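You operate a simulated robot arm through the tools that you are given. There is no shell and no other tool. Be economical: measure what you need, move in short steps, check, and stop when the job is done.

You are at the controls of a simulated two-armed robot. One attempt, no reset.

Task
Close the feet drawer. Put the small clear jug from the sample table top in the basin. Open the clips drawer, take the blue clip on the pipe table top and put it away inside and shut the drawer again. Set the liner machine size selector to 10. Put the cream white clip from the fittings bench top on the format table top and the berry white clip on the valve table top. Do these in any order. Set down upright: small clear jug, blue clip, white clip. The liner machine size selector goes to its stop.
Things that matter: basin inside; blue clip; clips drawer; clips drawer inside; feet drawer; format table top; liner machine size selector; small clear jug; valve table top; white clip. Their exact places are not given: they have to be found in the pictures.

Only the result counts: the job must be done as asked and must still hold three seconds after the hand-in. Knocking over, shifting, dropping, spilling or breaking anything else fails it.

Robot
Two 6-joint arms with two-finger parallel grippers on one trunk, on a base that drives. Base frame: it is fixed to the floor where the robot stands at the start and does not move with it; the origin is under the middle of the robot, x ahead of it, y to its left, z up. Lengths are in m, angles in degrees, forces in N, time in s.
The left shoulder is at the start at [0.05, 0.17, 1.33], the right one opposite. Each reaches about 1.092 m from its shoulder. Places, roughly: basin inside [2, -2.1, 0.7]; blue clip (10x4x6 cm) [2.9, 5.2, 0.7]; clips drawer [4.4, 0.5, 0.6]; clips drawer inside [4.5, 0.4, 0.6]; feet drawer [1.3, -0.2, 1]; format table top [8.5, 3.4, 0.8]; liner machine size selector [7.1, 3, 1.2]; small clear jug [1.75, -0.25, 1]; valve table top [4.9, 5.7, 0.9]; white clip [8.25, 6.5, 1]. Payload 1.57 kg a hand.
Tool frame (each hand has its own): the origin (TCP) lies between the finger pads and is the grasp point; the fingertips stand 0.03 m ahead of it; z points along the fingers, y is the line along which they close. The gripper opens to 0.08 m. The fingers are 0.017 m wide and 0.012 m thick; the gripper's body (0.04 by 0.082 m) begins 0.08 m behind the TCP.
Orientation is told as [roll, pitch, yaw] about the base's x, y, z axes, in that order, counted from this pose: with the fingers straight down and closing along the base's y, the tool's x points along the base's -x, its y along +y and its z along -z.

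Tools
- The arms move only by the tool play_rows. It takes "left_motion", "right_motion" or both (then of equal length, played together; a hand with none holds still); each is a list of rows, each a list of 7 numbers: the shift along the tool's x, y, z in units of 250 mm (1.0 is 250 mm), then the turn, a rotation vector about the tool's x, y, z in units of 45 degrees (1.0 is 45 degrees), then the opening, from 0 (shut) to 1 (fully open). In form: [[dx, dy, dz, rx, ry, rz, grip], ...]. A call has 1 to 10 rows; each row is the pose to reach, as a shift and turn from the pose commanded when the call began, along the tool's axes at that moment. A call with a number of a shift or a turn outside -1 to 1 is refused whole. A row lasts 0.2 s, in which the tool goes at most 0.05 m and 8.6 degrees; a call with a longer step from one row to the next is refused whole, and so is a gripper value outside its range. A pose out of reach is approached as far as the arm can. The call stops where the force on the tool passes 40 N (or 10 N more than at its start, if that is more) or the arm is blocked; 0.2 s more then pass. The fingers move at their own pace (about 0.045 m/s each) and stop on an object; they squeeze with about 28 N. The grip force told is the motor's: it shows also when the fingers shut on nothing. Time passes only in rows, and 0.2 s behind the last, so rows that repeat a pose let the fingers close. The reply holds the time, the measured pose of the TCP, the force on the tool along the base axes, the opening and the grip force, in the units named above and with some noise, with the torque about the TCP (base axes, N m) and any sound that the robot's microphone picked up, and new pictures: "show" is both (left out), scene, wrist or none (wrist: the cameras of the hands that moved).
- Cameras (640 x 400 px; columns grow to the right, rows downward): "scene" is now at [0.044, -0.0031, 1.907]; the picture's right is [-0.05, -1.00, 0.00], its down [-0.68, 0.03, -0.73] and it looks along [0.73, -0.03, -0.68] (base axes); focal length 276 px, centre (320, 200). "left" rides on the left gripper at [0.072, 0.007, -0.122] in its tool frame; the picture's right is [-0.09, 1.00, 0.00], its down [-0.84, -0.08, -0.54] and it looks along [-0.54, -0.05, 0.84] (tool axes); focal length 238 px, centre (320, 200). "right" rides on the right gripper at [0.072, -0.007, -0.122] in its tool frame; the picture's right is [0.09, 1.00, 0.00], its down [-0.84, 0.08, -0.54] and it looks along [-0.54, 0.05, 0.84] (tool axes); focal length 238 px, centre (320, 200).
- raise_lower(by): slides the trunk up (or, below 0, down) by that many m; the arms and the scene camera ride with it, the base frame stays. It gives what a move gives, with no picture.
- drive_base(legs): drives the robot by 1 to 6 legs, each [ahead, left, turn to the left] in m, m and degrees, along the robot's own axes; the way and the turn of a leg run together, so that a leg with both is an arc; at most 1.5 m and 180 degrees a leg. The arms and the cameras ride along, it lands a little off, and it stops where it bumps. It gives what a move gives, and a new picture of the scene camera.
- head_to(pan, tilt): turns the head with the scene camera to pan (to the left, within 86 degrees either way) and tilt (down, from -29 to 69), counted from straight ahead of the robot. It gives what a move gives, and a new picture of the scene camera.
- measure_at(camera, pixels): for up to 12 pixels [column, row] of the newest picture of that camera ("zoom" is the newest enlarged one), the place [x, y, z] in the base frame of the surface seen there, good to about 0.003 m. The clock stands still meanwhile.
- close_up(camera, box): a new picture of the part [left, top, right, bottom] of that camera's present view, enlarged. The clock stands still meanwhile.
- finish_job(): hands the job in; it is judged then, once.

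Go step by step. Measure first, check grasps and placings, and put right what went wrong. The budget is 124 turns and 260 pictures, counting those below and the enlarged ones. Unless the task says otherwise, let go and move clear before handing in, and close with one line.

The tools are called after ">>>" as a command line: name --argument value ..., lists and objects as JSON in quotes. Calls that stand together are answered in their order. play_rows: Moves the arms, as the interface text tells. Its arguments: {"type":"object","properties":{"left_motion":{"type":"array","items":{"type":"array","items":{"type":"number"}}},"right_motion":{"type":"array","items":{"type":"array","items":{"type":"number"}}},"show":{"type":"string","enum":["both","scene","wrist","none"]}},"required":[]} The other tools are called the same way: raise_lower (by) slides the trunk up or down; drive_base (legs) drives the base; head_to (pan, tilt) turns the head that bears the scene camera; measure_at (camera, pixels) gives the place of the surface under pixels of a picture; close_up (camera, box) takes an enlarged picture of a part of a camera's view; finish_job () hands the job in.

At the start:

```text
time: 0.0
left_position: [0.7414, 0.2621, 1.2194]
left_ee_rot: [0.1, 0.0, 0.0]
left_force: [0.3, 0.4, 0.8]
left_moment: [-0.02, 0.02, 0.02]
left_gripper_width: 0.0803
left_gripper_force: 0.1
right_position: [0.7301, -0.2933, 1.2204]
right_ee_rot: [0.0, 0.0, 0.0]
right_force: [0.1, 0.6, 0.4]
right_moment: [0.02, 0.01, -0.01]
right_gripper_width: 0.0801
right_gripper_force: 0.1
trunk travel left (down, up): [-0.945, 0.025]
robot x, y, heading: [0.0036, 0.0034, 0.3]
head pan, tilt: [-2.7, 43.0]
```

scene: 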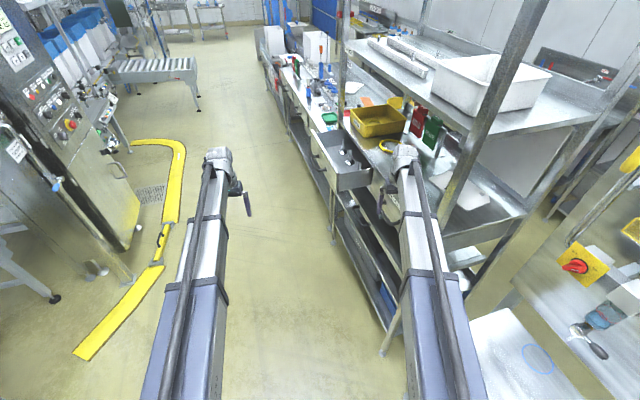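
right: 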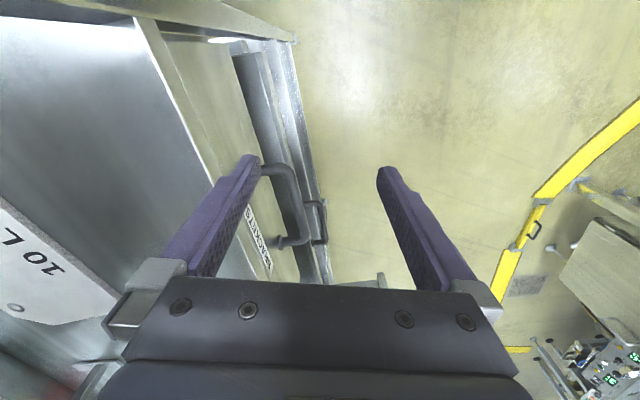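
left: 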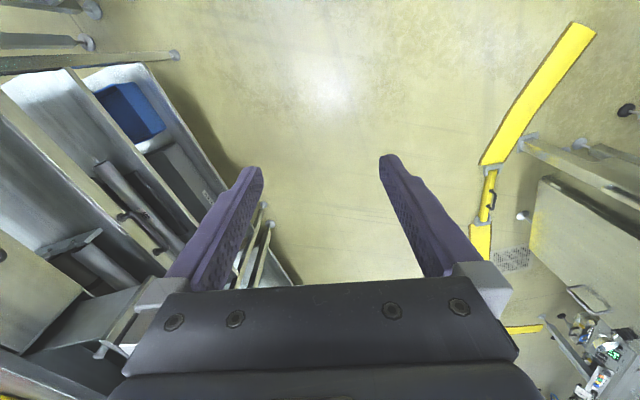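

The scene shows an open drawer near pixel (345,165), in the bench on the right. I'll enlarge that area and measure it.

>>> close_up --camera "scene" --box '[260, 60, 460, 220]'

>>> measure_at --camera "scene" --pixels '[[345, 170], [315, 135], [340, 190], [370, 185], [330, 120], [385, 145], [375, 120], [400, 100], [300, 85], [340, 210], [325, 160], [450, 190]]'

>>> head_to --pan -30 --tilt 35

```text
2.50 times, centred on (360, 140) of scene
```

zoom: 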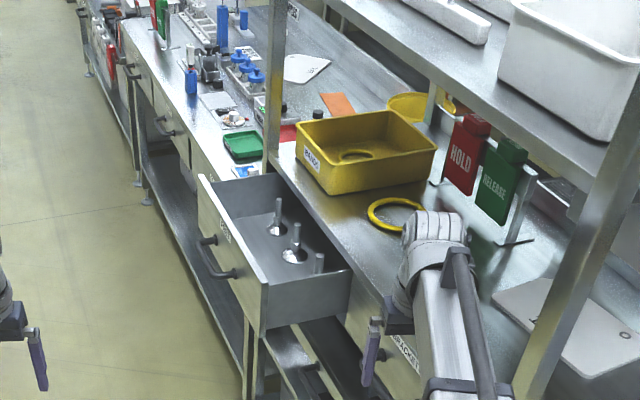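

```text
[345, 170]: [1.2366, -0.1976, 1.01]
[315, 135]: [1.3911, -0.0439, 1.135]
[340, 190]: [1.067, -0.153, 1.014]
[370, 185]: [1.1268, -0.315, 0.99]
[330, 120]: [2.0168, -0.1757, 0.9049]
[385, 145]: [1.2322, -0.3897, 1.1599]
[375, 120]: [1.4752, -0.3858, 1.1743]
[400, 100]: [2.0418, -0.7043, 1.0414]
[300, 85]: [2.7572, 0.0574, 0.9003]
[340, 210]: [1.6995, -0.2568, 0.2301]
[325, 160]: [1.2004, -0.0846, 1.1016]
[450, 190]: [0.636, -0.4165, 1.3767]
```

```text
time: 0.9
left_position: [0.7427, 0.2619, 1.2198]
left_ee_rot: [0.0, 0.0, 0.0]
left_force: [0.0, 0.5, -0.1]
left_moment: [-0.02, -0.01, 0.02]
left_gripper_width: 0.0799
left_gripper_force: 0.1
right_position: [0.7293, -0.2935, 1.2195]
right_ee_rot: [-0.1, 0.0, -0.1]
right_force: [1.0, -0.5, -0.9]
right_moment: [-0.02, -0.02, 0.0]
right_gripper_width: 0.08
right_gripper_force: 0.0
trunk travel left (down, up): [-0.945, 0.025]
robot x, y, heading: [0.0001, -0.0033, 0.1]
head pan, tilt: [-30.0, 35.0]
```

scene: 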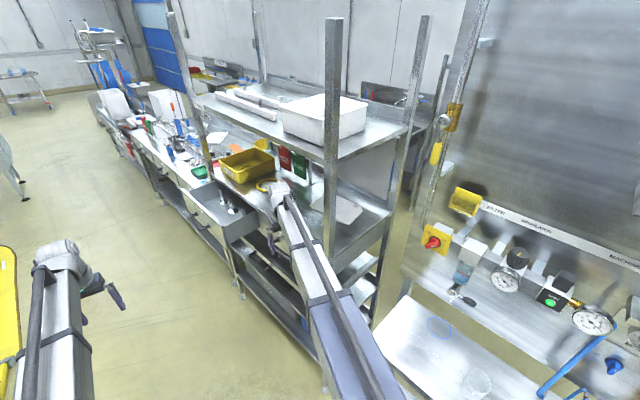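

The open drawer's front face is near y≈-0.05, and its side runs from x≈1.05 to 1.39. Next I'll look for the jug near (1.75,-0.25,1).

>>> close_up --camera "scene" --box '[120, 80, 320, 205]'

>>> close_up --camera "scene" --box '[360, 60, 640, 235]'

>>> measure_at --camera "scene" --pixels '[[290, 170], [230, 225], [190, 200], [338, 120], [398, 110], [210, 175], [265, 145], [330, 180], [380, 90], [440, 100], [365, 240], [240, 285]]'

>>> head_to --pan -75 --tilt 30

>>> head_to --pan 40 --tilt 25

>>> head_to --pan 0 --tilt 15

```text
3.20 times, centred on (220, 142) of scene
```

zoom: 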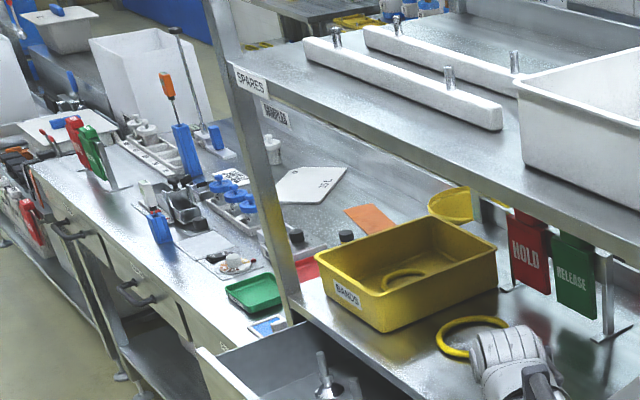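

```text
2.29 times, centred on (500, 148) of scene
```

zoom: 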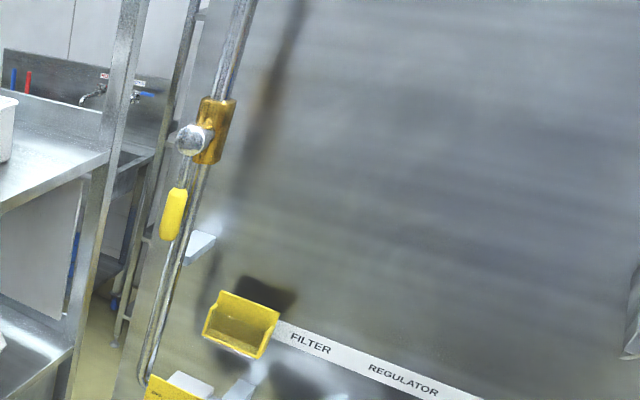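

```text
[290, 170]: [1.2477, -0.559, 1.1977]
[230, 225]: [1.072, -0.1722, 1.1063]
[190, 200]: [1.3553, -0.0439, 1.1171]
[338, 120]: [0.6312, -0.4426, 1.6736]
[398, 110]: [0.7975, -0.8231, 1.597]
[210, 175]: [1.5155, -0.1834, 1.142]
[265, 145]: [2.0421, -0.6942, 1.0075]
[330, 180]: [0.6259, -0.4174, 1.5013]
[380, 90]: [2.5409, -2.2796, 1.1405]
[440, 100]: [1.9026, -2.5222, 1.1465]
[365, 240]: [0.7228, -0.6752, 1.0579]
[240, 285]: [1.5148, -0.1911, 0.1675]
```

```text
time: 2.0
left_position: [0.7411, 0.2618, 1.2199]
left_ee_rot: [0.0, 0.0, 0.0]
left_force: [0.0, -0.7, 0.1]
left_moment: [-0.01, 0.01, 0.0]
left_gripper_width: 0.08
left_gripper_force: 0.1
right_position: [0.7301, -0.293, 1.2194]
right_ee_rot: [0.0, 0.0, 0.0]
right_force: [-0.8, -1.2, -0.2]
right_moment: [0.02, 0.0, 0.01]
right_gripper_width: 0.0801
right_gripper_force: 0.0
trunk travel left (down, up): [-0.945, 0.025]
robot x, y, heading: [-0.0004, 0.0012, -0.1]
head pan, tilt: [-75.0, 30.0]
```

scene: 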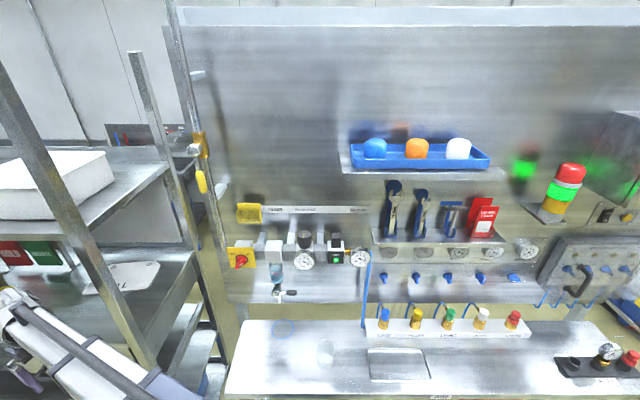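

```text
time: 4.0
left_position: [0.7423, 0.2615, 1.2203]
left_ee_rot: [0.1, 0.1, 0.0]
left_force: [0.7, -0.8, -0.1]
left_moment: [-0.01, -0.03, 0.0]
left_gripper_width: 0.0801
left_gripper_force: 0.1
right_position: [0.7303, -0.2936, 1.2214]
right_ee_rot: [0.0, 0.0, 0.0]
right_force: [0.6, 0.1, 0.2]
right_moment: [0.0, 0.0, 0.04]
right_gripper_width: 0.0801
right_gripper_force: 0.0
trunk travel left (down, up): [-0.945, 0.025]
robot x, y, heading: [-0.002, 0.0003, 0.1]
head pan, tilt: [40.0, 25.0]
```

scene: 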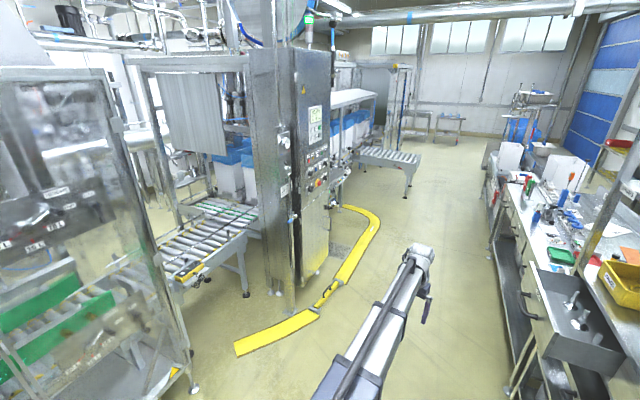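

```text
time: 5.0
left_position: [0.7409, 0.2615, 1.2197]
left_ee_rot: [0.1, 0.0, 0.1]
left_force: [-0.3, 0.4, -0.4]
left_moment: [-0.01, 0.03, -0.02]
left_gripper_width: 0.0801
left_gripper_force: 0.0
right_position: [0.7302, -0.293, 1.2196]
right_ee_rot: [-0.1, -0.1, 0.0]
right_force: [0.8, -0.1, 0.4]
right_moment: [0.0, -0.02, 0.01]
right_gripper_width: 0.0801
right_gripper_force: 0.2
trunk travel left (down, up): [-0.945, 0.025]
robot x, y, heading: [-0.0048, -0.0019, 0.1]
head pan, tilt: [0.0, 15.0]
```

scene: 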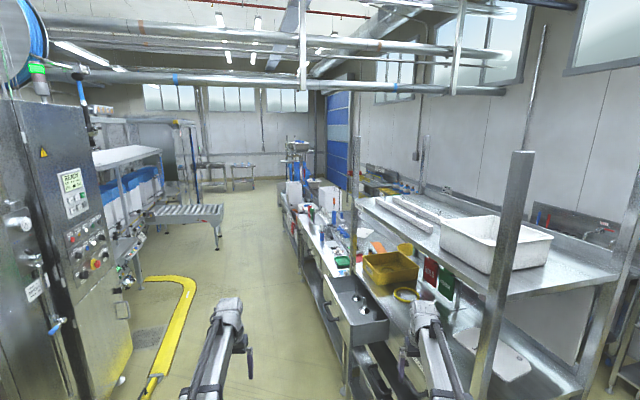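

The bench runs about 16.5° to the left of my x axis. Its front is about 0.6 m to the side of that line, and the open drawer sticks out to about 0.44 m. I'll line up parallel to it, move 0.4 m ahead, and then look.

>>> drive_base --legs '[[0, 0, 16.5], [0.4, 0, 0]]'

>>> head_to --pan -25 --tilt 48

```text
time: 8.5
left_position: [1.0244, 0.5721, 1.2193]
left_ee_rot: [0.1, 0.1, 16.3]
left_force: [-0.2, -0.1, 0.0]
left_moment: [0.01, 0.02, 0.0]
left_gripper_width: 0.0799
left_gripper_force: 0.0
right_position: [1.1678, 0.0366, 1.2191]
right_ee_rot: [0.1, 0.0, 16.3]
right_force: [0.4, -0.2, -0.1]
right_moment: [0.01, 0.04, -0.01]
right_gripper_width: 0.0801
right_gripper_force: 0.1
trunk travel left (down, up): [-0.945, 0.025]
robot x, y, heading: [0.3873, 0.1115, 16.6]
head pan, tilt: [0.0, 15.0]
```

scene: 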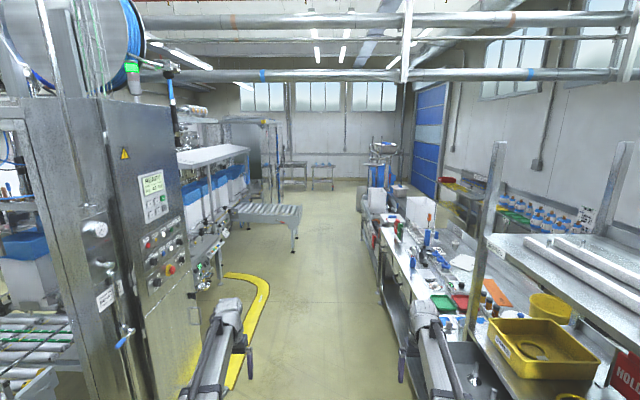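

```text
time: 9.5
left_position: [1.0238, 0.5725, 1.2195]
left_ee_rot: [0.0, 0.0, 16.3]
left_force: [-0.2, 0.0, 0.8]
left_moment: [0.01, 0.01, -0.03]
left_gripper_width: 0.0801
left_gripper_force: 0.1
right_position: [1.1695, 0.0371, 1.2184]
right_ee_rot: [0.1, 0.0, 16.3]
right_force: [0.2, -0.3, -0.7]
right_moment: [0.01, 0.01, 0.02]
right_gripper_width: 0.0801
right_gripper_force: 0.1
trunk travel left (down, up): [-0.945, 0.025]
robot x, y, heading: [0.3846, 0.1123, 16.4]
head pan, tilt: [-25.0, 48.0]
```

scene: 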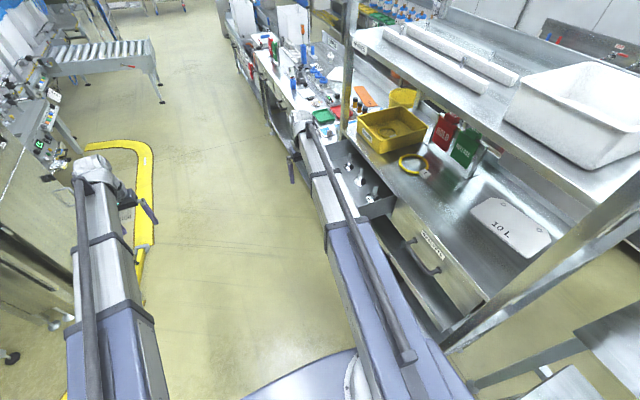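

The arm hides the drawer front. I'll check it through the right wrist camera.

>>> close_up --camera "right" --box '[0, 0, 640, 400]'

>>> measure_at --camera "scene" --pixels '[[375, 195], [420, 240], [350, 175], [365, 205], [460, 230], [400, 150], [415, 165], [455, 330], [395, 215]]'

```text
1.00 times, centred on (320, 200) of right (not enlarged: the box is as wide or as high as the picture)
```

zoom: 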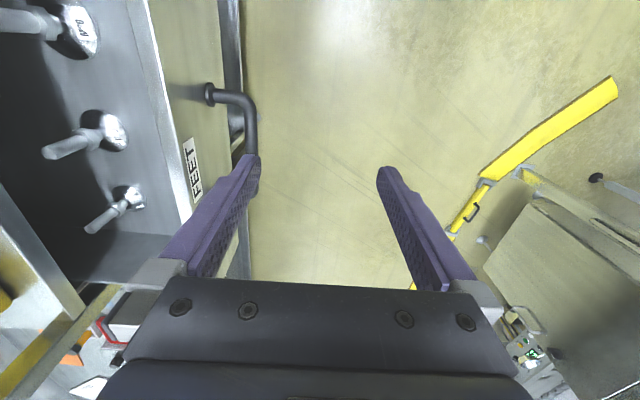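

```text
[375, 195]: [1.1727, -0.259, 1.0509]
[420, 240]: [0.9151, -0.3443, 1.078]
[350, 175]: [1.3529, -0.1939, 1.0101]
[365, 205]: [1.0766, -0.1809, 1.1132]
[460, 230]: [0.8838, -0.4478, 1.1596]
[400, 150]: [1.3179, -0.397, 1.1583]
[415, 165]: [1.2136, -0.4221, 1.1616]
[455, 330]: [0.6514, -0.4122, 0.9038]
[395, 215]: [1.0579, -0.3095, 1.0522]
```

The handle is at about (230,95) and the front top edge at about (190,200). I'll measure both.

>>> measure_at --camera "right" --pixels '[[250, 120], [210, 95], [190, 200], [168, 120], [150, 30], [215, 140], [230, 95], [220, 60], [205, 205]]'

```text
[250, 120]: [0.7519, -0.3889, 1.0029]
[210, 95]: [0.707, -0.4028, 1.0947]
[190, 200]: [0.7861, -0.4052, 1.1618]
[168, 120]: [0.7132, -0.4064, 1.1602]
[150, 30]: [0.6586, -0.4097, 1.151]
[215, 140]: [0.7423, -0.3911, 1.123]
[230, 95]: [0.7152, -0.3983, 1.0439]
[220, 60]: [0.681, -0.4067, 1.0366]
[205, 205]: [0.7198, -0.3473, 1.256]
```

>>> measure_at --camera "zoom" --pixels '[[250, 120], [210, 95], [190, 200], [168, 120], [150, 30], [215, 140], [230, 95], [220, 60], [200, 190]]'

```text
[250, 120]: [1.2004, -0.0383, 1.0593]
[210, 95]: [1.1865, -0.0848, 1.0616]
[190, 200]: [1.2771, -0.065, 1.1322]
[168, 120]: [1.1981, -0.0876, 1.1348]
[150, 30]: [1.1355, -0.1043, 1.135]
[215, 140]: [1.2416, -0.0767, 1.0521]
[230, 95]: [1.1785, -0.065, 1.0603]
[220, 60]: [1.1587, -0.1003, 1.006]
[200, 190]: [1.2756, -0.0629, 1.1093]
```

The panel is at v=-0.43, has to reach about -0.593, and its top is at z 1.134. I'll shut the fingers, lower to z 1.115 and push sideways along -y.

>>> play_rows --right_motion '[[0, 0, 0.14, 0, 0, 0, 0], [0, 0, 0.28, 0, 0, 0, 0], [0, 0, 0.416, 0, 0, 0, 0], [0, -0.15, 0.416, 0, 0, 0, 0], [0, -0.3, 0.416, 0, 0, 0, 0], [0, -0.45, 0.416, 0, 0, 0, 0], [0, -0.6, 0.416, 0, 0, 0, 0], [0, -0.75, 0.416, 0, 0, 0, 0], [0, -0.9, 0.416, 0, 0, 0, 0], [0, -1.0, 0.416, 0, 0, 0, 0]]'

```text
time: 11.7
left_position: [1.0233, 0.5726, 1.2199]
left_ee_rot: [0.1, 0.0, 16.3]
left_force: [-0.4, -0.2, -0.4]
left_moment: [0.0, -0.05, 0.02]
left_gripper_width: 0.0799
left_gripper_force: 0.0
right_position: [1.2365, -0.2013, 1.2192]
right_ee_rot: [0.0, 0.0, 16.2]
right_force: [-0.2, 0.0, 0.5]
right_moment: [0.0, 0.0, 0.02]
right_gripper_width: 0.0
right_gripper_force: 21.6
right hand out of reach, approached as far as the arm can: row 1, 2, 3, 4, 5, 6, 7, 8, 9, 10
trunk travel left (down, up): [-0.945, 0.025]
robot x, y, heading: [0.3888, 0.1153, 16.4]
head pan, tilt: [-25.0, 48.0]
```

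scene: 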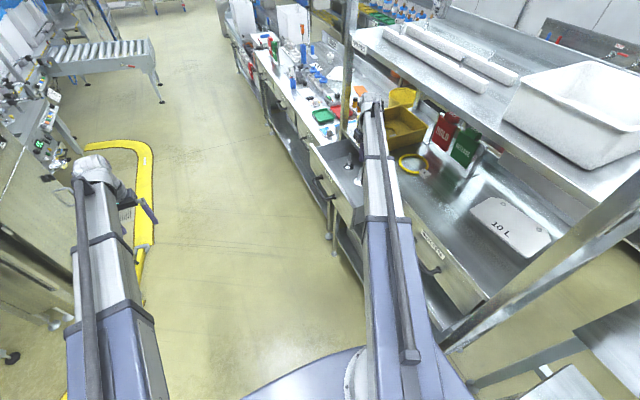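
right: 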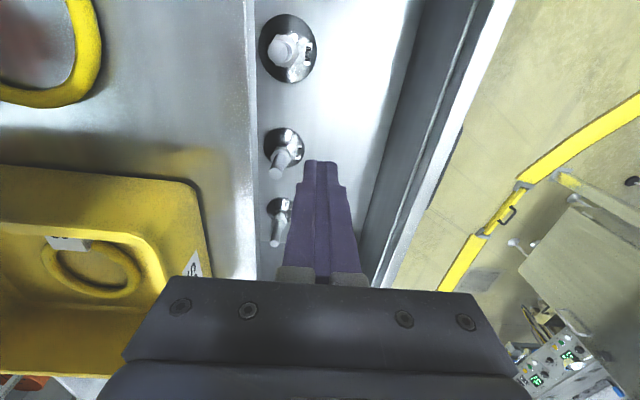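

The hand slid sideways, but z stayed at 1.22 with no contact. I'll bring it back out and lower the trunk instead.

>>> play_rows --right_motion '[[0, 0.2, 0, 0, 0, 0, 0], [0, 0.4, 0, 0, 0, 0, 0], [0, 0.6, 0, 0, 0, 0, 0], [0, 0.8, 0, 0, 0, 0, 0], [0, 1.0, 0, 0, 0, 0, 0]]' --show "none"

>>> raise_lower --by -0.105

```text
time: 12.9
left_position: [1.0235, 0.5731, 1.2192]
left_ee_rot: [0.0, 0.0, 16.3]
left_force: [-0.4, 0.5, 0.3]
left_moment: [0.0, -0.01, 0.0]
left_gripper_width: 0.0802
left_gripper_force: 0.0
right_position: [1.1668, 0.0395, 1.2193]
right_ee_rot: [0.1, -0.1, 16.3]
right_force: [0.2, 0.1, 0.0]
right_moment: [0.0, 0.0, 0.0]
right_gripper_width: 0.0003
right_gripper_force: 21.5
trunk travel left (down, up): [-0.945, 0.025]
robot x, y, heading: [0.3835, 0.1124, 16.3]
head pan, tilt: [-25.0, 48.0]
```

```text
time: 14.2
left_position: [1.0234, 0.5724, 1.1152]
left_ee_rot: [0.0, -0.1, 16.3]
left_force: [-0.5, 0.1, -0.4]
left_moment: [0.03, -0.02, 0.04]
left_gripper_width: 0.08
left_gripper_force: 0.1
right_position: [1.1672, 0.0391, 1.1137]
right_ee_rot: [0.0, 0.0, 16.3]
right_force: [0.8, 0.1, -0.8]
right_moment: [0.05, 0.02, -0.01]
right_gripper_width: 0.0
right_gripper_force: 21.6
trunk travel left (down, up): [-0.84, 0.13]
robot x, y, heading: [0.3894, 0.1108, 16.6]
head pan, tilt: [-25.0, 48.0]
```

>>> play_rows --right_motion '[[0, -0.18, 0, 0, 0, 0, 0], [0, -0.36, 0, 0, 0, 0, 0], [0, -0.5, 0, 0, 0, 0, 0], [0, -0.6, 0, 0, 0, 0, 0], [0, -0.7, 0, 0, 0, 0, 0], [0, -0.8, 0, 0, 0, 0, 0], [0, -0.9, 0, 0, 0, 0, 0], [0, -1.0, 0, 0, 0, 0, 0]]'

```text
time: 16.0
left_position: [1.0243, 0.5718, 1.1136]
left_ee_rot: [-0.1, 0.0, 16.2]
left_force: [0.0, -0.2, 1.3]
left_moment: [-0.01, -0.05, -0.02]
left_gripper_width: 0.0801
left_gripper_force: 0.1
right_position: [1.239, -0.2027, 1.1147]
right_ee_rot: [0.0, 0.0, 16.3]
right_force: [0.3, 0.6, -0.2]
right_moment: [0.04, -0.04, 0.0]
right_gripper_width: 0.0
right_gripper_force: 21.1
trunk travel left (down, up): [-0.84, 0.13]
robot x, y, heading: [0.3857, 0.1119, 16.0]
head pan, tilt: [-25.0, 48.0]
```

scene: 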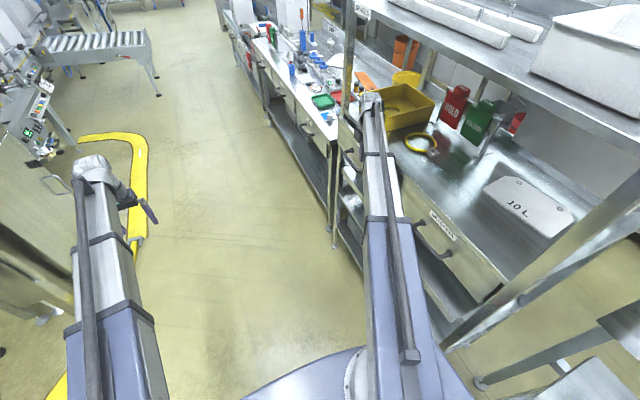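
right: 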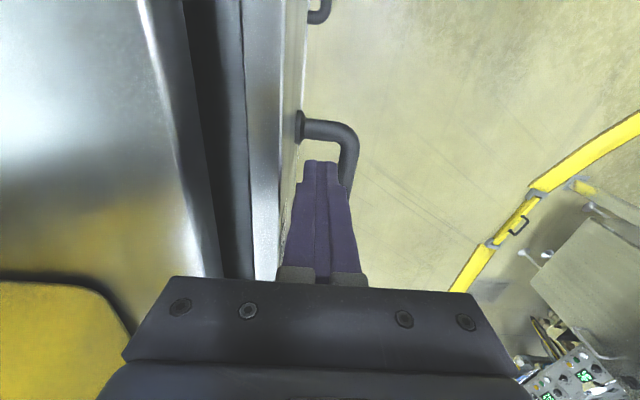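

The drawer is nearly shut. I'll push on until the force rises.

>>> play_rows --right_motion '[[0, -0.06, 0, 0, 0, 0, 0], [0, -0.12, 0, 0, 0, 0, 0], [0, -0.18, 0, 0, 0, 0, 0], [0, -0.24, 0, 0, 0, 0, 0], [0, -0.3, 0, 0, 0, 0, 0]]'

```text
time: 17.0
left_position: [1.0211, 0.574, 1.1151]
left_ee_rot: [-0.1, 0.1, 16.4]
left_force: [-0.4, -0.3, -0.1]
left_moment: [0.03, 0.02, 0.03]
left_gripper_width: 0.0799
left_gripper_force: 0.0
right_position: [1.2511, -0.2384, 1.1156]
right_ee_rot: [1.0, 0.1, 16.8]
right_force: [-2.2, 11.4, 0.7]
right_moment: [-0.55, -0.09, -0.07]
right_gripper_width: 0.0004
right_gripper_force: 21.7
trunk travel left (down, up): [-0.84, 0.13]
robot x, y, heading: [0.3881, 0.1156, 16.5]
head pan, tilt: [-25.0, 48.0]
stopped in row 4 (right hand): the force on the tool passed its limit at 47 N (the readings are from after the stop); the commanded pose is now the measured one
```

scene: 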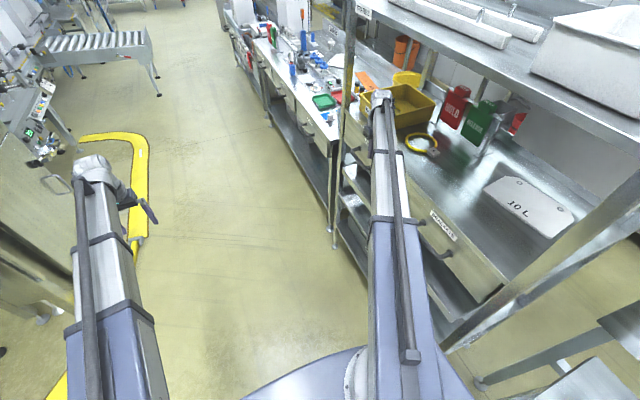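
right: 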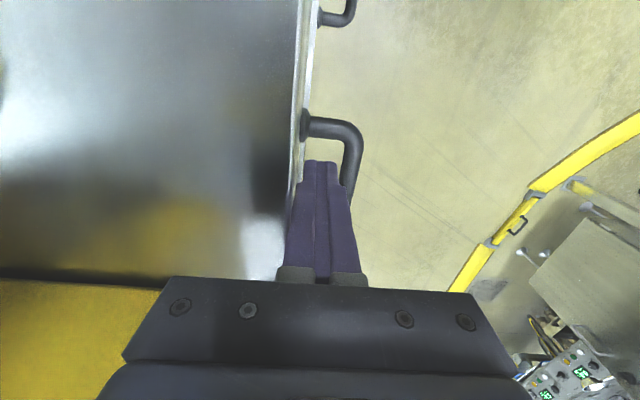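

The drawer is flush with the bench front and the push force hit 47 N, so it's shut. I'll move the hand clear and look for the jug.

>>> play_rows --right_motion '[[0, 0.2, 0, 0, 0, 0, 0], [0, 0.4, 0, 0, 0, 0, 0], [0, 0.6, 0, 0, 0, 0, 0], [0, 0.8, 0, 0, 0, 0, 0], [0, 1.0, 0, 0, 0, 0, 0.5]]' --show "none"

>>> head_to --pan -30 --tilt 35

>>> close_up --camera "scene" --box '[200, 50, 440, 200]'

```text
time: 18.2
left_position: [1.0217, 0.5749, 1.1154]
left_ee_rot: [0.0, 0.1, 16.4]
left_force: [-0.3, 0.3, 0.2]
left_moment: [0.0, -0.01, -0.02]
left_gripper_width: 0.0801
left_gripper_force: 0.1
right_position: [1.1764, -0.0004, 1.1171]
right_ee_rot: [0.6, 0.2, 16.6]
right_force: [-0.7, -0.8, -0.6]
right_moment: [-0.01, 0.05, -0.03]
right_gripper_width: 0.0317
right_gripper_force: 0.0
trunk travel left (down, up): [-0.84, 0.13]
robot x, y, heading: [0.3861, 0.1159, 16.3]
head pan, tilt: [-25.0, 48.0]
```

```text
time: 18.9
left_position: [1.0229, 0.5746, 1.1144]
left_ee_rot: [-0.1, 0.0, 16.4]
left_force: [-0.3, 0.3, 0.3]
left_moment: [0.02, -0.01, 0.02]
left_gripper_width: 0.08
left_gripper_force: 0.1
right_position: [1.1783, -0.0031, 1.115]
right_ee_rot: [0.7, 0.2, 16.8]
right_force: [-0.1, -0.2, 0.6]
right_moment: [0.01, 0.02, -0.01]
right_gripper_width: 0.0397
right_gripper_force: 0.0
trunk travel left (down, up): [-0.84, 0.13]
robot x, y, heading: [0.3854, 0.1122, 16.3]
head pan, tilt: [-30.0, 35.0]
```

scene: 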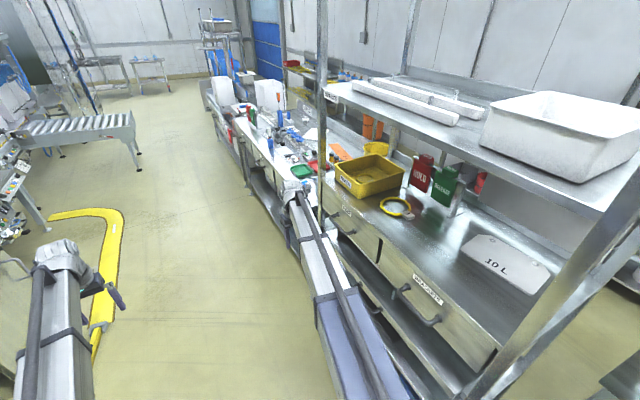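

```text
2.67 times, centred on (320, 125) of scene
```

zoom: 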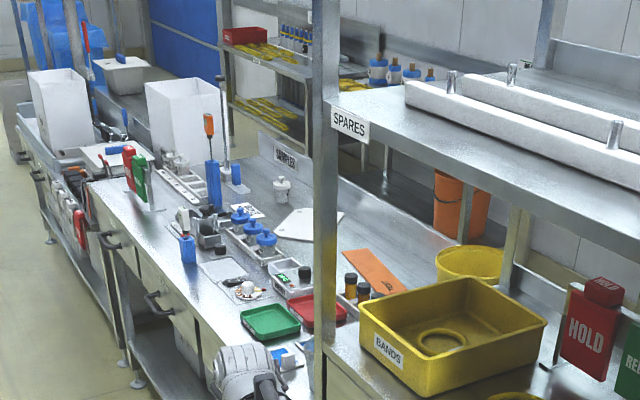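

The jug, near (1.75,-0.25), is hidden behind the post. I'll drive ahead along the bench and look at the sample table.

>>> drive_base --legs '[[0.65, 0, 0]]'

>>> raise_lower --by 0.12

>>> head_to --pan -45 --tilt 45

>>> head_to --pan -50 --tilt 20

```text
time: 22.6
left_position: [1.6457, 0.76, 1.1146]
left_ee_rot: [0.0, 0.0, 16.6]
left_force: [0.5, -0.3, 0.2]
left_moment: [0.05, 0.0, -0.01]
left_gripper_width: 0.0801
left_gripper_force: 0.0
right_position: [1.8017, 0.1849, 1.1153]
right_ee_rot: [0.7, 0.2, 16.9]
right_force: [0.0, 0.5, 0.4]
right_moment: [0.0, 0.0, -0.06]
right_gripper_width: 0.04
right_gripper_force: 0.1
trunk travel left (down, up): [-0.84, 0.13]
robot x, y, heading: [1.0065, 0.2969, 16.9]
head pan, tilt: [-30.0, 35.0]
```

scene: 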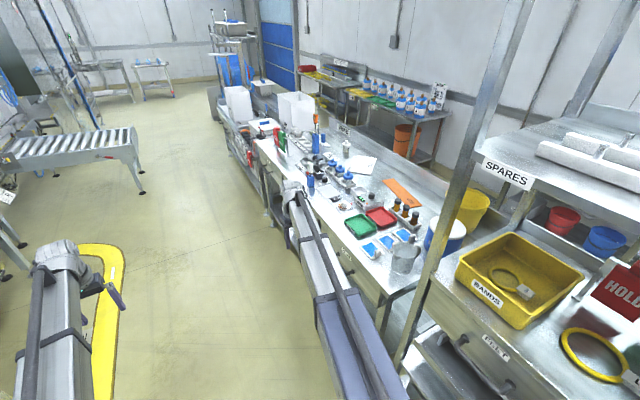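

```text
time: 24.1
left_position: [1.6448, 0.7605, 1.2349]
left_ee_rot: [0.0, -0.1, 16.6]
left_force: [-0.3, 0.8, 0.2]
left_moment: [-0.01, 0.02, 0.0]
left_gripper_width: 0.0796
left_gripper_force: 0.0
right_position: [1.802, 0.1852, 1.2341]
right_ee_rot: [0.6, 0.3, 17.0]
right_force: [0.2, 0.0, -0.1]
right_moment: [0.0, 0.04, 0.03]
right_gripper_width: 0.04
right_gripper_force: 0.0
trunk travel left (down, up): [-0.96, 0.01]
robot x, y, heading: [1.0084, 0.2948, 16.5]
head pan, tilt: [-30.0, 35.0]
```

```text
time: 24.8
left_position: [1.6435, 0.7591, 1.235]
left_ee_rot: [0.0, -0.1, 16.6]
left_force: [-0.6, 0.2, 0.1]
left_moment: [0.0, 0.02, 0.04]
left_gripper_width: 0.0798
left_gripper_force: 0.1
right_position: [1.8006, 0.1856, 1.2351]
right_ee_rot: [0.7, 0.3, 16.9]
right_force: [1.0, -0.4, -0.1]
right_moment: [0.03, 0.02, -0.04]
right_gripper_width: 0.04
right_gripper_force: 0.1
trunk travel left (down, up): [-0.96, 0.01]
robot x, y, heading: [1.0094, 0.2978, 16.5]
head pan, tilt: [-45.0, 45.0]
```

scene: 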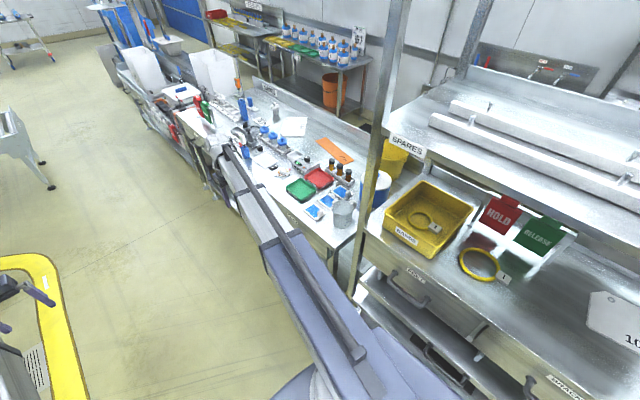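

```text
time: 25.7
left_position: [1.6444, 0.7599, 1.2355]
left_ee_rot: [0.0, 0.0, 16.6]
left_force: [0.4, -0.4, 0.0]
left_moment: [0.02, -0.02, 0.0]
left_gripper_width: 0.0801
left_gripper_force: 0.1
right_position: [1.8013, 0.1848, 1.2337]
right_ee_rot: [0.8, 0.2, 16.9]
right_force: [-0.1, -0.3, 0.3]
right_moment: [0.01, 0.03, 0.01]
right_gripper_width: 0.0401
right_gripper_force: 0.0
trunk travel left (down, up): [-0.96, 0.01]
robot x, y, heading: [1.01, 0.2969, 16.5]
head pan, tilt: [-50.0, 20.0]
```

scene: 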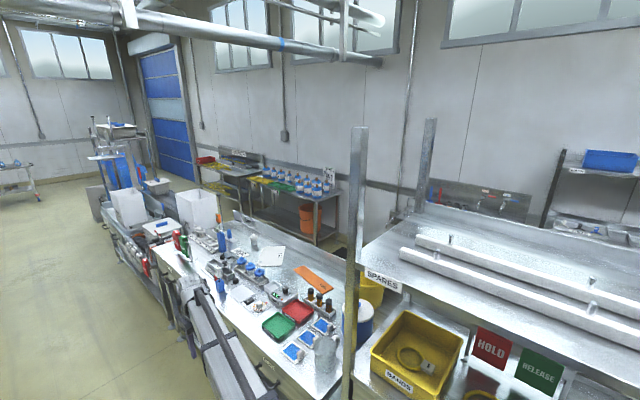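

The jug is at about (325,355), at the near end of the sample table. I'll zoom in and measure it, and map the way around to the sink too.

>>> close_up --camera "scene" --box '[250, 280, 410, 380]'

>>> measure_at --camera "zoom" --pixels '[[290, 220], [330, 220], [300, 250], [300, 340], [270, 240], [345, 240], [240, 260], [250, 180], [230, 305], [390, 250]]'

>>> measure_at --camera "scene" --pixels '[[465, 195], [300, 230], [230, 200], [430, 130], [545, 210], [190, 240], [130, 265], [90, 230], [310, 205], [370, 290], [355, 320], [590, 220]]'

```text
4.00 times, centred on (330, 330) of scene
```

zoom: 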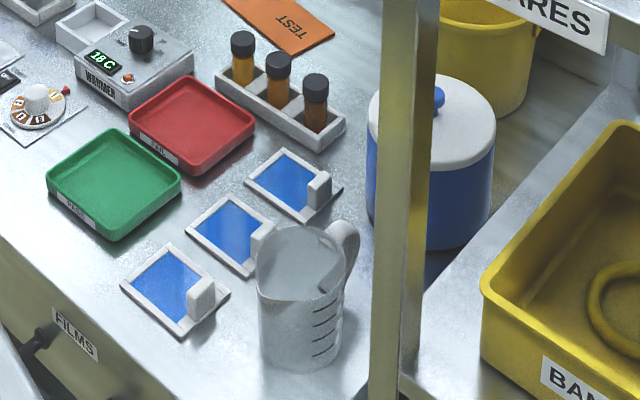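

```text
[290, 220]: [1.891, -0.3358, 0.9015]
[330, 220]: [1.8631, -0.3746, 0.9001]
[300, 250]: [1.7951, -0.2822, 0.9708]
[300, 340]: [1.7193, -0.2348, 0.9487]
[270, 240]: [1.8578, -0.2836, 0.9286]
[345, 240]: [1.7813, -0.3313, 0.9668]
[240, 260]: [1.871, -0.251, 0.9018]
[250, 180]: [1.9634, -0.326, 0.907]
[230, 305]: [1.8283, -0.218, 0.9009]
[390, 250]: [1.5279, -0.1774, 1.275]
```

```text
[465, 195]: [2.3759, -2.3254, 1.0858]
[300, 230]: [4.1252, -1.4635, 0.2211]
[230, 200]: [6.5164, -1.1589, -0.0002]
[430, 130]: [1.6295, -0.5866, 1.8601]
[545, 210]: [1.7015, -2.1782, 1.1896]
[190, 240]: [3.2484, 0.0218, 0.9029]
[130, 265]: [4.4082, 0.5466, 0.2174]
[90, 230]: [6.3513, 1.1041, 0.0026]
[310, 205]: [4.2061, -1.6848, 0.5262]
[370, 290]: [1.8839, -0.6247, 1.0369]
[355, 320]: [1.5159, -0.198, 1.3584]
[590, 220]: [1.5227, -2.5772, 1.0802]
```

The jug is at about (1.755,-0.265) and looks about 10 cm wide, so I'd pinch its rim wall or its handle. I'll look for a way round to the basin near (2,-2.1) before I pick it up.

>>> head_to --pan -86 --tilt 28

>>> measure_at --camera "scene" --pixels '[[200, 130], [300, 130], [400, 130], [500, 150], [600, 150], [620, 250], [560, 300], [100, 180], [80, 250], [300, 180], [450, 220], [250, 90]]'

```text
time: 26.7
left_position: [1.6435, 0.759, 1.2349]
left_ee_rot: [0.0, -0.1, 16.6]
left_force: [-0.1, -0.2, 0.0]
left_moment: [0.01, -0.01, 0.05]
left_gripper_width: 0.0802
left_gripper_force: 0.0
right_position: [1.8005, 0.1854, 1.234]
right_ee_rot: [0.7, 0.2, 16.9]
right_force: [-0.5, -0.2, 0.0]
right_moment: [-0.01, 0.01, 0.03]
right_gripper_width: 0.04
right_gripper_force: 0.1
trunk travel left (down, up): [-0.96, 0.01]
robot x, y, heading: [1.0091, 0.2994, 17.0]
head pan, tilt: [-85.9, 28.0]
```

scene: 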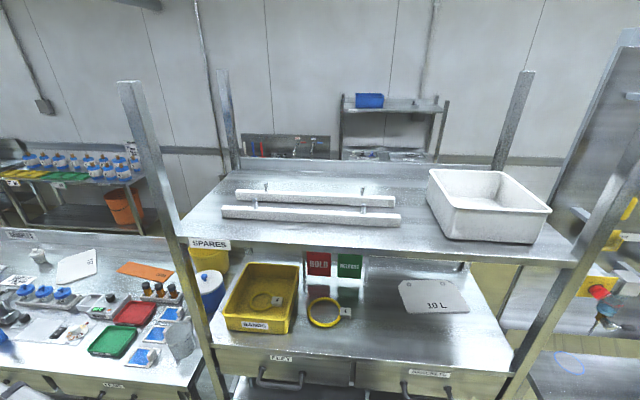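

```text
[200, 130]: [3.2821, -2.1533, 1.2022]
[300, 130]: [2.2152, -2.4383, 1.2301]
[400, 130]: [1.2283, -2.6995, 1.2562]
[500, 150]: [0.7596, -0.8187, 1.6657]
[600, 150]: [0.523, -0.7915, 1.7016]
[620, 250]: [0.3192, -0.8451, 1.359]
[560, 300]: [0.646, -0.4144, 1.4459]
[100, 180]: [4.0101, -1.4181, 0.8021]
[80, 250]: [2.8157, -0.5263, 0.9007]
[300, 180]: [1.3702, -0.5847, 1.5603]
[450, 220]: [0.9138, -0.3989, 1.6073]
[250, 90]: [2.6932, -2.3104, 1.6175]
```

The rack and the machine leave no gap at the near end, so the sink has to be reached around the far end of the benches. First I'll grasp the jug: pull the hands back, drive ahead, and turn to face the table.

>>> play_rows --left_motion '[[0.18, 0, 0, 0, 0, 0, 0.8], [0.36, 0, 0, 0, 0, 0, 0.8], [0.54, 0, 0, 0, 0, 0, 0.8], [0.7, 0, 0, 0, 0, 0, 0.8]]' --right_motion '[[0.18, 0, 0, 0, 0, 0, 0.8], [0.36, 0, 0, 0, 0, 0, 0.8], [0.54, 0, 0, 0, 0, 0, 0.8], [0.7, 0, 0, 0, 0, 0, 0.8]]' --show "none"

>>> drive_base --legs '[[0.83, 0, 0], [0, 0, -90]]'

>>> head_to --pan -15 --tilt 50

```text
time: 27.7
left_position: [1.4739, 0.7073, 1.2352]
left_ee_rot: [0.1, -0.1, 16.6]
left_force: [-0.2, 0.0, -0.3]
left_moment: [0.0, -0.01, 0.03]
left_gripper_width: 0.064
left_gripper_force: 0.0
right_position: [1.6297, 0.1333, 1.2352]
right_ee_rot: [0.8, 0.1, 16.9]
right_force: [-0.9, 0.0, -0.2]
right_moment: [0.0, -0.04, 0.03]
right_gripper_width: 0.0639
right_gripper_force: 0.1
trunk travel left (down, up): [-0.96, 0.01]
robot x, y, heading: [1.0079, 0.2979, 16.3]
head pan, tilt: [-85.9, 28.0]
```

```text
time: 36.0
left_position: [2.229, 0.0726, 1.235]
left_ee_rot: [0.0, 0.0, -72.7]
left_force: [-0.9, 0.2, -0.6]
left_moment: [0.03, 0.04, 0.01]
left_gripper_width: 0.064
left_gripper_force: 0.0
right_position: [1.6551, -0.09, 1.235]
right_ee_rot: [0.8, 0.3, -72.3]
right_force: [-0.2, -0.1, -1.0]
right_moment: [-0.02, 0.02, 0.02]
right_gripper_width: 0.064
right_gripper_force: 0.2
trunk travel left (down, up): [-0.96, 0.01]
robot x, y, heading: [1.8084, 0.5349, -72.9]
head pan, tilt: [-85.9, 28.0]
```

scene: 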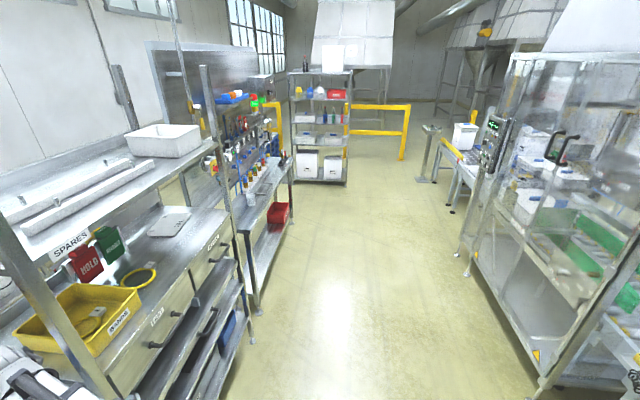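

```text
time: 37.4
left_position: [2.2275, 0.0742, 1.2347]
left_ee_rot: [0.0, 0.0, -72.8]
left_force: [-0.2, -0.4, -0.8]
left_moment: [0.02, 0.0, 0.02]
left_gripper_width: 0.0639
left_gripper_force: 0.1
right_position: [1.6547, -0.0901, 1.2351]
right_ee_rot: [0.7, 0.3, -72.4]
right_force: [0.6, -0.7, -0.2]
right_moment: [-0.02, 0.0, -0.01]
right_gripper_width: 0.064
right_gripper_force: 0.1
trunk travel left (down, up): [-0.96, 0.01]
robot x, y, heading: [1.8084, 0.5362, -72.6]
head pan, tilt: [-15.0, 50.0]
```

scene: 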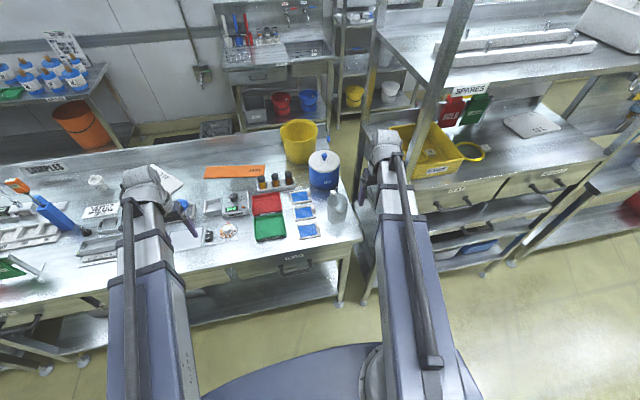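

The jug is at about (337,205). I'll zoom in on it and measure its rim and handle.

>>> close_up --camera "scene" --box '[290, 165, 386, 225]'

>>> close_up --camera "right" --box '[0, 0, 640, 400]'

```text
6.67 times, centred on (338, 195) of scene
```

zoom: 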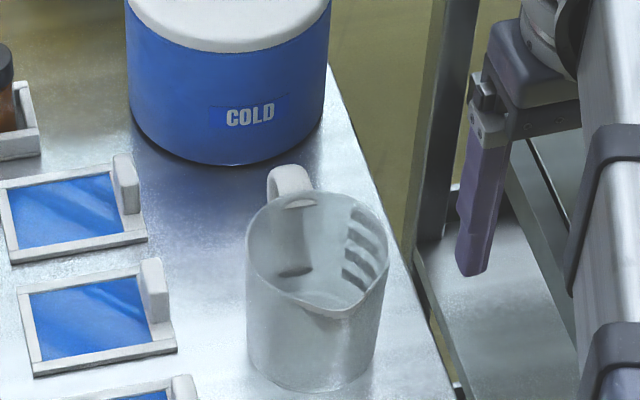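

```text
1.00 times, centred on (320, 200) of right (not enlarged: the box is as wide or as high as the picture)
```

zoom: 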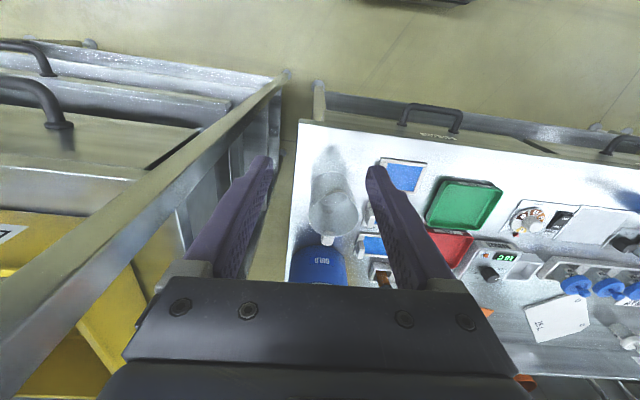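

>>> measure_at --camera "zoom" --pixels '[[311, 215], [356, 215], [335, 235], [335, 190], [327, 238], [329, 170], [315, 180], [345, 180], [333, 210], [300, 170], [320, 200], [347, 200]]'

>>> close_up --camera "right" --box '[270, 140, 398, 260]'

```text
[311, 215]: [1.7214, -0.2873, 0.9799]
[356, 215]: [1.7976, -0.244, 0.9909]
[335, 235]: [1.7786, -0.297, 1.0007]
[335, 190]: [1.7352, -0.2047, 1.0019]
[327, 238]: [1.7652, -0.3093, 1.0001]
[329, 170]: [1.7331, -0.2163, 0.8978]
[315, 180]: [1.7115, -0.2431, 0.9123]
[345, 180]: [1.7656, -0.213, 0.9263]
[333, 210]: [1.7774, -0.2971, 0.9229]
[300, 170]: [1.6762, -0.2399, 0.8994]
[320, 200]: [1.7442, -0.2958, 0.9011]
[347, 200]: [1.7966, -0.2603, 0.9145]
```

```text
3.33 times, centred on (334, 200) of right
```

zoom: 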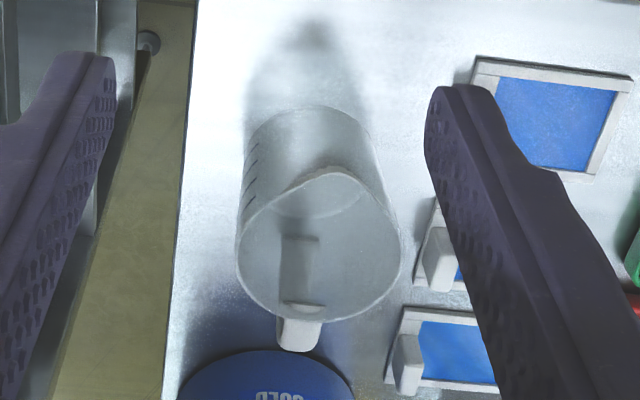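

The rim is about 9.2 cm across, centred near (1.750,-0.250) at z 1.0. That is too wide to span, so I'll pinch the wall on its right side, near (1.708,-0.263), where the table is clear. First I'll move above that point.

>>> play_rows --right_motion '[[-0.18, 0, 0, 0, 0, 0, 0.65], [-0.36, 0, 0, 0, 0, 0, 0.65], [-0.54, 0, 0, 0, 0, 0, 0.65], [-0.72, 0, 0, 0, 0, 0, 0.65], [-0.72, 0, 0.2, 0, 0, 0, 0.65], [-0.72, 0, 0.4, 0, 0, 0, 0.65]]' --show "wrist"

```text
time: 38.8
left_position: [2.2271, 0.0732, 1.2349]
left_ee_rot: [0.0, 0.0, -72.6]
left_force: [0.1, -1.0, -0.1]
left_moment: [0.02, 0.02, -0.01]
left_gripper_width: 0.0641
left_gripper_force: 0.1
right_position: [1.7089, -0.2617, 1.2343]
right_ee_rot: [0.7, 0.2, -72.4]
right_force: [-1.1, -0.1, 1.0]
right_moment: [0.03, 0.02, 0.01]
right_gripper_width: 0.052
right_gripper_force: 0.1
right hand out of reach, approached as far as the arm can: row 5, 6
trunk travel left (down, up): [-0.96, 0.01]
robot x, y, heading: [1.8107, 0.5355, -72.6]
head pan, tilt: [-15.0, 50.0]
```

right: 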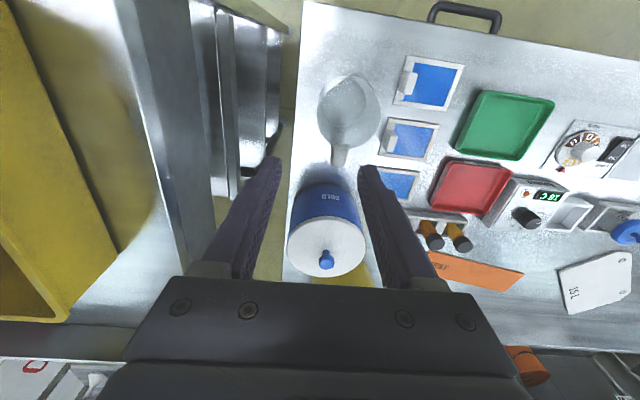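

The TCP projects to (320,107) at rim height, right on the rim's left edge. The arm won't go lower by itself here, so I'll lower the trunk after pulling the left hand back.

>>> play_rows --left_motion '[[0.18, 0, 0, 0, 0, 0, 0.8], [0.36, 0, 0, 0, 0, 0, 0.8], [0.44, 0, 0, 0, 0, 0, 0.8]]' --show "none"

>>> raise_lower --by -0.17

>>> close_up --camera "right" --box '[160, 40, 480, 240]'

```text
time: 39.6
left_position: [2.1944, 0.1785, 1.2347]
left_ee_rot: [0.0, 0.0, -72.8]
left_force: [-0.5, 0.3, -0.3]
left_moment: [0.01, 0.02, 0.01]
left_gripper_width: 0.0641
left_gripper_force: 0.1
right_position: [1.7087, -0.2616, 1.2347]
right_ee_rot: [0.7, 0.0, -72.4]
right_force: [-1.1, -0.5, 1.2]
right_moment: [-0.03, -0.02, 0.03]
right_gripper_width: 0.052
right_gripper_force: 0.0
trunk travel left (down, up): [-0.96, 0.01]
robot x, y, heading: [1.8112, 0.535, -72.6]
head pan, tilt: [-15.0, 50.0]
```

```text
time: 41.5
left_position: [2.1937, 0.1778, 1.0648]
left_ee_rot: [-0.1, 0.0, -72.7]
left_force: [-0.8, -0.5, -1.4]
left_moment: [-0.03, 0.01, -0.05]
left_gripper_width: 0.0641
left_gripper_force: 0.0
right_position: [1.7087, -0.2605, 1.066]
right_ee_rot: [0.8, 0.1, -72.4]
right_force: [-0.3, -0.1, 0.1]
right_moment: [-0.02, 0.02, -0.01]
right_gripper_width: 0.0518
right_gripper_force: 0.0
trunk travel left (down, up): [-0.79, 0.18]
robot x, y, heading: [1.8115, 0.5337, -72.7]
head pan, tilt: [-15.0, 50.0]
```

```text
2.00 times, centred on (320, 140) of right
```

zoom: 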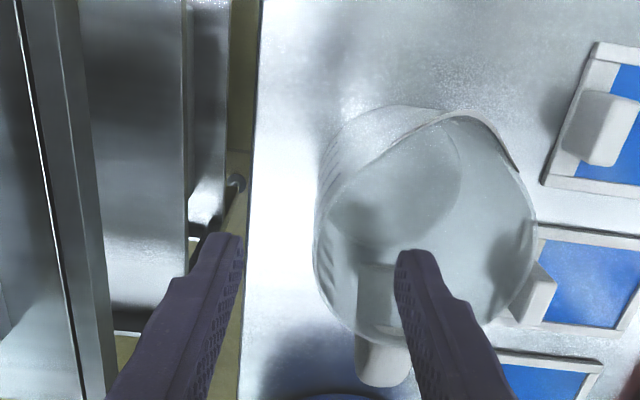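

The rim's left wall is at zoom (316,235), and the TCP projects to (320,220), midway between the fingers. I'll lower so the fingers straddle the wall, and then close.

>>> raise_lower --by -0.08

>>> play_rows --right_motion '[[0, 0, 0, 0, 0, 0, 0], [0, 0, 0, 0, 0, 0, 0], [0, 0, 0, 0, 0, 0, 0], [0, 0, 0, 0, 0, 0, 0], [0, 0, 0, 0, 0, 0, 0]]' --show "both"

```text
time: 42.7
left_position: [2.195, 0.178, 0.9855]
left_ee_rot: [0.0, 0.0, -72.7]
left_force: [-0.1, 0.3, 0.0]
left_moment: [0.01, -0.01, -0.03]
left_gripper_width: 0.0637
left_gripper_force: 0.1
right_position: [1.7082, -0.2617, 0.9851]
right_ee_rot: [0.7, 0.1, -72.5]
right_force: [0.4, -0.1, -0.5]
right_moment: [-0.01, 0.03, 0.02]
right_gripper_width: 0.0521
right_gripper_force: 0.1
trunk travel left (down, up): [-0.71, 0.26]
robot x, y, heading: [1.8106, 0.5321, -72.8]
head pan, tilt: [-15.0, 50.0]
```

```text
time: 43.9
left_position: [2.1943, 0.1782, 0.985]
left_ee_rot: [-0.1, 0.0, -72.7]
left_force: [0.4, -0.6, 0.1]
left_moment: [0.01, 0.02, 0.01]
left_gripper_width: 0.0637
left_gripper_force: 0.0
right_position: [1.7083, -0.2602, 0.9845]
right_ee_rot: [0.7, 0.2, -72.4]
right_force: [1.0, 1.8, 8.3]
right_moment: [0.46, -0.45, 0.07]
right_gripper_width: 0.0024
right_gripper_force: 23.8
trunk travel left (down, up): [-0.71, 0.26]
robot x, y, heading: [1.8101, 0.5346, -72.9]
head pan, tilt: [-15.0, 50.0]
```

scene: 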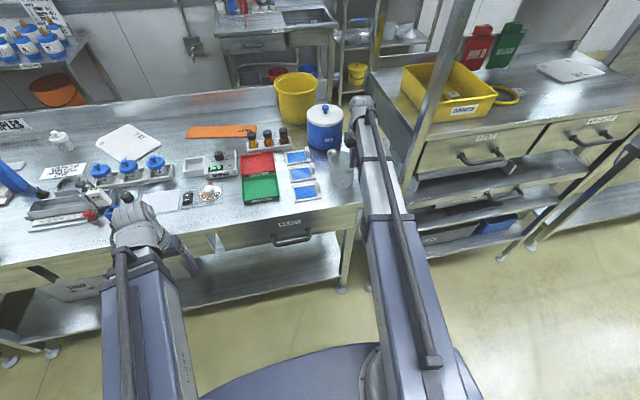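
right: 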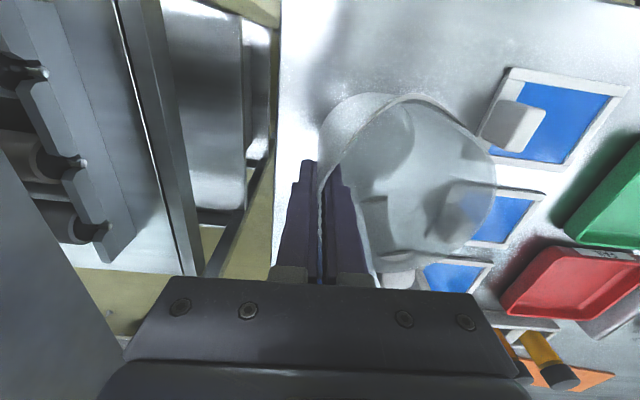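

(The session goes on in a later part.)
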